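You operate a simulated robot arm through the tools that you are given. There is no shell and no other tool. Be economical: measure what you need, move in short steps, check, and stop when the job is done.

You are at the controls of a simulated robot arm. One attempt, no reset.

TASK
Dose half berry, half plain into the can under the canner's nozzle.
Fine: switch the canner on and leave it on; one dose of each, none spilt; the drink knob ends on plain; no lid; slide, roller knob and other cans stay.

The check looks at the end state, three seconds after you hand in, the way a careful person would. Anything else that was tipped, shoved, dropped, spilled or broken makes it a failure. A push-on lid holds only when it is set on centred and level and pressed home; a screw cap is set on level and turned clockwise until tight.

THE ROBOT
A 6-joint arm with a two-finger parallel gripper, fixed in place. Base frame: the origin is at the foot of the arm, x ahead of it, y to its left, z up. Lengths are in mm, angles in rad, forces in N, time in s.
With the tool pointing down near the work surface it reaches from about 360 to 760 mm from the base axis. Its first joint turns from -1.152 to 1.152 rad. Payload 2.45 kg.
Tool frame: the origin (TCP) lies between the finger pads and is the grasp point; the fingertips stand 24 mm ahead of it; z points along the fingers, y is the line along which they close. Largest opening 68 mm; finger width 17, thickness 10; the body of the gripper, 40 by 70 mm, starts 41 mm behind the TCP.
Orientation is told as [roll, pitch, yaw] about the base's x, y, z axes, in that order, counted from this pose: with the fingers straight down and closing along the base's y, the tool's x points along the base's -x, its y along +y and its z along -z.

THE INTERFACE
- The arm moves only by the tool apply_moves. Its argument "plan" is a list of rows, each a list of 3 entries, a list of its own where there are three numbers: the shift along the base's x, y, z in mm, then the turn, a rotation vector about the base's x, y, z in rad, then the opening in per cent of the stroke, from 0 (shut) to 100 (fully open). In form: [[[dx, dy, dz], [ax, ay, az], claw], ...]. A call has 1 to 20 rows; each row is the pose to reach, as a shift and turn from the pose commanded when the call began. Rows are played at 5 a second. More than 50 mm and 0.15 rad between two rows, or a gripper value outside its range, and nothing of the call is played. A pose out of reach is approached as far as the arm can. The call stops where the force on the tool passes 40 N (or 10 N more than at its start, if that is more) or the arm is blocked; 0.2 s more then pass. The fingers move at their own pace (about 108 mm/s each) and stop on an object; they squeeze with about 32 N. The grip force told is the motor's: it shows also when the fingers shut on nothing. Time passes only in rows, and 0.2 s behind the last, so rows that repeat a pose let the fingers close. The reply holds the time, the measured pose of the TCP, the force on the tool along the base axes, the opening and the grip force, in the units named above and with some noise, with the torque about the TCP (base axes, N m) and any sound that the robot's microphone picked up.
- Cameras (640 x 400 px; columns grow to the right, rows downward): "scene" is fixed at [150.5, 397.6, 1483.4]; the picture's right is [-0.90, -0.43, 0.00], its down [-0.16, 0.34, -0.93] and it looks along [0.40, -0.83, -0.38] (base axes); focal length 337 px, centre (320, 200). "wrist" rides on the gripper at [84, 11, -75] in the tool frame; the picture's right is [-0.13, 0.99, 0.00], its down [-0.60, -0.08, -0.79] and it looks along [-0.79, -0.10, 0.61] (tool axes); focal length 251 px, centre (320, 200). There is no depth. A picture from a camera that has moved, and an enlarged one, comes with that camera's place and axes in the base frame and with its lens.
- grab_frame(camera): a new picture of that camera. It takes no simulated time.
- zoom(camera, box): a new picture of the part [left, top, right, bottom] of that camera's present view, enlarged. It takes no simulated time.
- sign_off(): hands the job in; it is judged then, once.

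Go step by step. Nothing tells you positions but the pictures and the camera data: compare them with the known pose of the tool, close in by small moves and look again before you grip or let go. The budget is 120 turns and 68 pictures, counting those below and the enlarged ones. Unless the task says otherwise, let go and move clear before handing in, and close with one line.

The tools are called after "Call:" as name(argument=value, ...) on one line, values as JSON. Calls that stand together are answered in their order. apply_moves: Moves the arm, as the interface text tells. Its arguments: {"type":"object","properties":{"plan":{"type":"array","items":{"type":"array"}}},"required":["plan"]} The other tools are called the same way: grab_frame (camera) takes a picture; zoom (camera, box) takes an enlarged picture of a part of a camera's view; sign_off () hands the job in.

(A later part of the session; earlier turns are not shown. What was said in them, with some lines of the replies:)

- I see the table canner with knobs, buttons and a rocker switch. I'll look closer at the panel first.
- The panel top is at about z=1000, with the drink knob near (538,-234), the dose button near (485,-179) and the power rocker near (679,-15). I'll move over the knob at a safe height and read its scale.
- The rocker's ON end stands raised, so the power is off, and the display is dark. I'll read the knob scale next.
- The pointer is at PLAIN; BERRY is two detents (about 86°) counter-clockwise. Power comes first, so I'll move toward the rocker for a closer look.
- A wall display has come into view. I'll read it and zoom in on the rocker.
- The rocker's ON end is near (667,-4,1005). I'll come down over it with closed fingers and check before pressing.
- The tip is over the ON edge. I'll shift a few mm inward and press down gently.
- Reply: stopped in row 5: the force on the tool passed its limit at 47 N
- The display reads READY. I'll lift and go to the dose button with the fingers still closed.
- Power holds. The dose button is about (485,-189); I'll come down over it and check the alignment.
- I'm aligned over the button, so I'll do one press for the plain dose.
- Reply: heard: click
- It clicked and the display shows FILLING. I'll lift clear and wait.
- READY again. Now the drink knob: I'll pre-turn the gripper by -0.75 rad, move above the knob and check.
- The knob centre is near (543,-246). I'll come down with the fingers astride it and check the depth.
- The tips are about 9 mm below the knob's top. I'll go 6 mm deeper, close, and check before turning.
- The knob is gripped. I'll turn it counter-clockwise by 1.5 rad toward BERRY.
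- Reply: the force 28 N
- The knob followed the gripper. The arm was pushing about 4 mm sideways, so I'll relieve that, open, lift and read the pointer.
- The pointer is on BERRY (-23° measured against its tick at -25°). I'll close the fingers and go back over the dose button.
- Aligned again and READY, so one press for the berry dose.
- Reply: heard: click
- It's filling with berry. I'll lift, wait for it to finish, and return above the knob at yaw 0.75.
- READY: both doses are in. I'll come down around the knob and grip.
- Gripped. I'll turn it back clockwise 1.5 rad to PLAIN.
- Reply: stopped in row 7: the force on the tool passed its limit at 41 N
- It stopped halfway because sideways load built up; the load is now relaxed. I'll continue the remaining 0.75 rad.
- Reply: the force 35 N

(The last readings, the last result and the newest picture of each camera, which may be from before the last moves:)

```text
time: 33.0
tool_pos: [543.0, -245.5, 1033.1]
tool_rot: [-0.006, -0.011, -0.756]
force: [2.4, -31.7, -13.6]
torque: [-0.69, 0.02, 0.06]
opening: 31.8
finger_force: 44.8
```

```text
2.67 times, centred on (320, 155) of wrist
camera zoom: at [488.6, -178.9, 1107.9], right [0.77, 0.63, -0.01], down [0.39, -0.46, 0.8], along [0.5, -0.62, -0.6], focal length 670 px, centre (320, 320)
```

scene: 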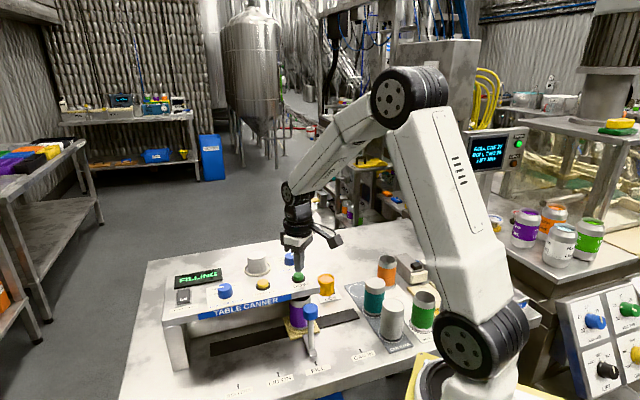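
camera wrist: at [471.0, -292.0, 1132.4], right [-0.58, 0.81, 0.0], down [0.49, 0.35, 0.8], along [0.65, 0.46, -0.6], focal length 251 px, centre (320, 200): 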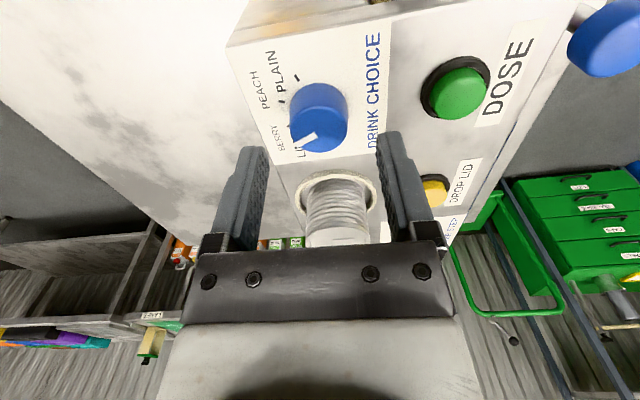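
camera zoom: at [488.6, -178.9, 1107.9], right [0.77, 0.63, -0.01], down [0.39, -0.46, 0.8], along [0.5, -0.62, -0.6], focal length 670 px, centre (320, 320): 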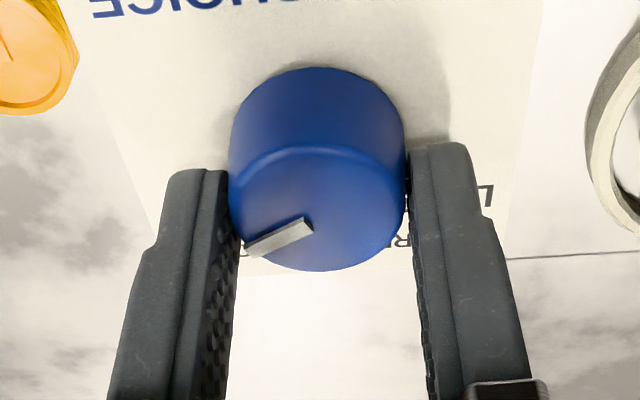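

The knob is back. I'll relieve the side load, open, lift straight up and verify.

Call:
apply_moves(plan=[[[0, -2, 0], [0, 0, 0], 20], [[0, -3.5, -1], [0, 0, 0], 20], [[0, -3.5, -1], [0, 0, 0], 20]])

Call:
apply_moves(plan=[[[0, 0, 0], [0, 0, 0], 60], [[0, 0, 0], [0, 0, 0], 80], [[0, 0, 30], [0, 0, 0], 80], [[0, 0, 65], [0, 0, 0], 80], [[0, 0, 110], [0, 0, 0], 80], [[0, 0, 110], [0, 0, 0], 80]])

Call:
zoom(camera="wrist", box=[240, 30, 400, 130])

Call:
zoom(camera="scene", box=[150, 220, 350, 345])

Call:
zoom(camera="scene", box=[260, 240, 324, 280])

```text
time: 33.8
tool_pos: [543.8, -244.9, 1033.2]
tool_rot: [-0.006, -0.005, -0.749]
force: [-8.9, -7.8, 4.1]
torque: [-0.55, 0.06, 0.02]
opening: 31.8
finger_force: 44.7
```

```text
time: 35.2
tool_pos: [543.7, -244.6, 1143.4]
tool_rot: [-0.004, -0.007, -0.752]
force: [0.8, 0.1, 0.9]
torque: [-0.05, -0.01, 0.01]
opening: 54.3
finger_force: 0.1
```

```text
4.00 times, centred on (320, 80) of wrist
camera zoom: at [489.5, -178.1, 1219.0], right [0.77, 0.64, 0.0], down [0.39, -0.46, 0.8], along [0.51, -0.62, -0.6], focal length 1006 px, centre (320, 680)
```

zoom: 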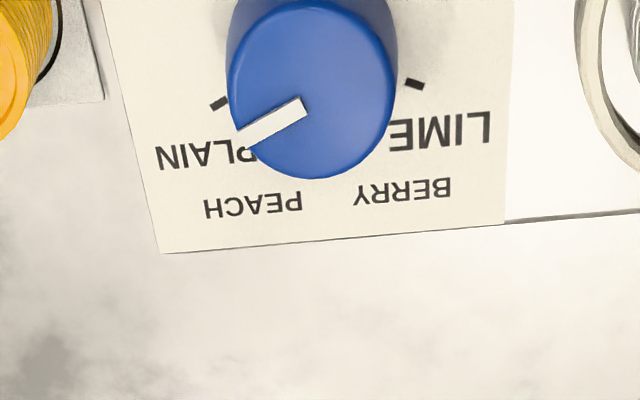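

```text
3.20 times, centred on (250, 282) of scene
camera zoom: at [150.5, 397.6, 1483.4], right [-0.9, -0.43, 0.0], down [-0.16, 0.34, -0.93], along [0.4, -0.83, -0.38], focal length 1080 px, centre (544, -64)
```

zoom: 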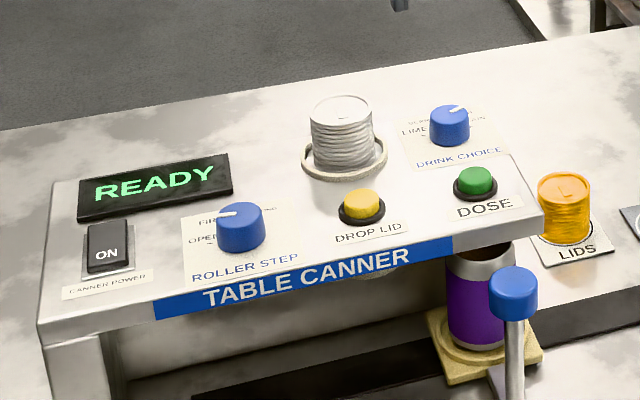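

```text
10.00 times, centred on (292, 260) of scene
camera zoom: at [150.5, 397.6, 1483.4], right [-0.9, -0.43, 0.0], down [-0.16, 0.34, -0.93], along [0.4, -0.83, -0.38], focal length 3373 px, centre (600, -400)
```

zoom: 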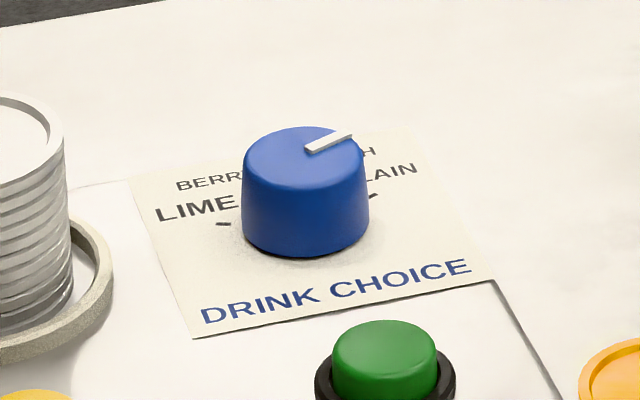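

The pointer is back exactly on PLAIN. I'll take one last look at the can for spills.

Call:
zoom(camera="scene", box=[260, 285, 340, 335])

```text
8.00 times, centred on (300, 310) of scene
camera zoom: at [150.5, 397.6, 1483.4], right [-0.9, -0.43, 0.0], down [-0.16, 0.34, -0.93], along [0.4, -0.83, -0.38], focal length 2699 px, centre (480, -680)
```

zoom: 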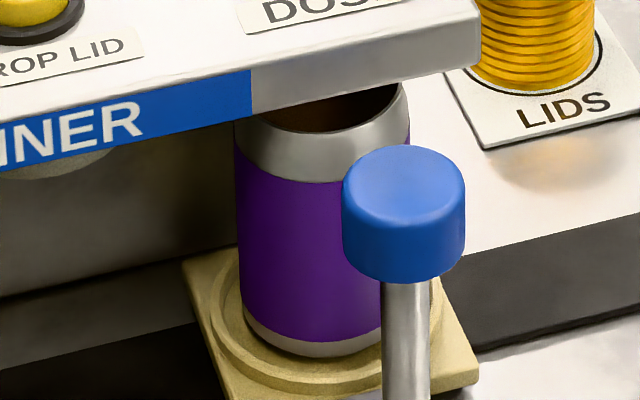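

The can is filled with no spill visible, the canner is on and READY, and the arm is clear, so I'm handing in.

Call:
sign_off()

```text
The job is handed in.
```

The canner is on, the can got one plain dose and one berry dose, no spill was visible, the drink knob is back on PLAIN, and I left the lids, slide, roller knob and other cans alone.
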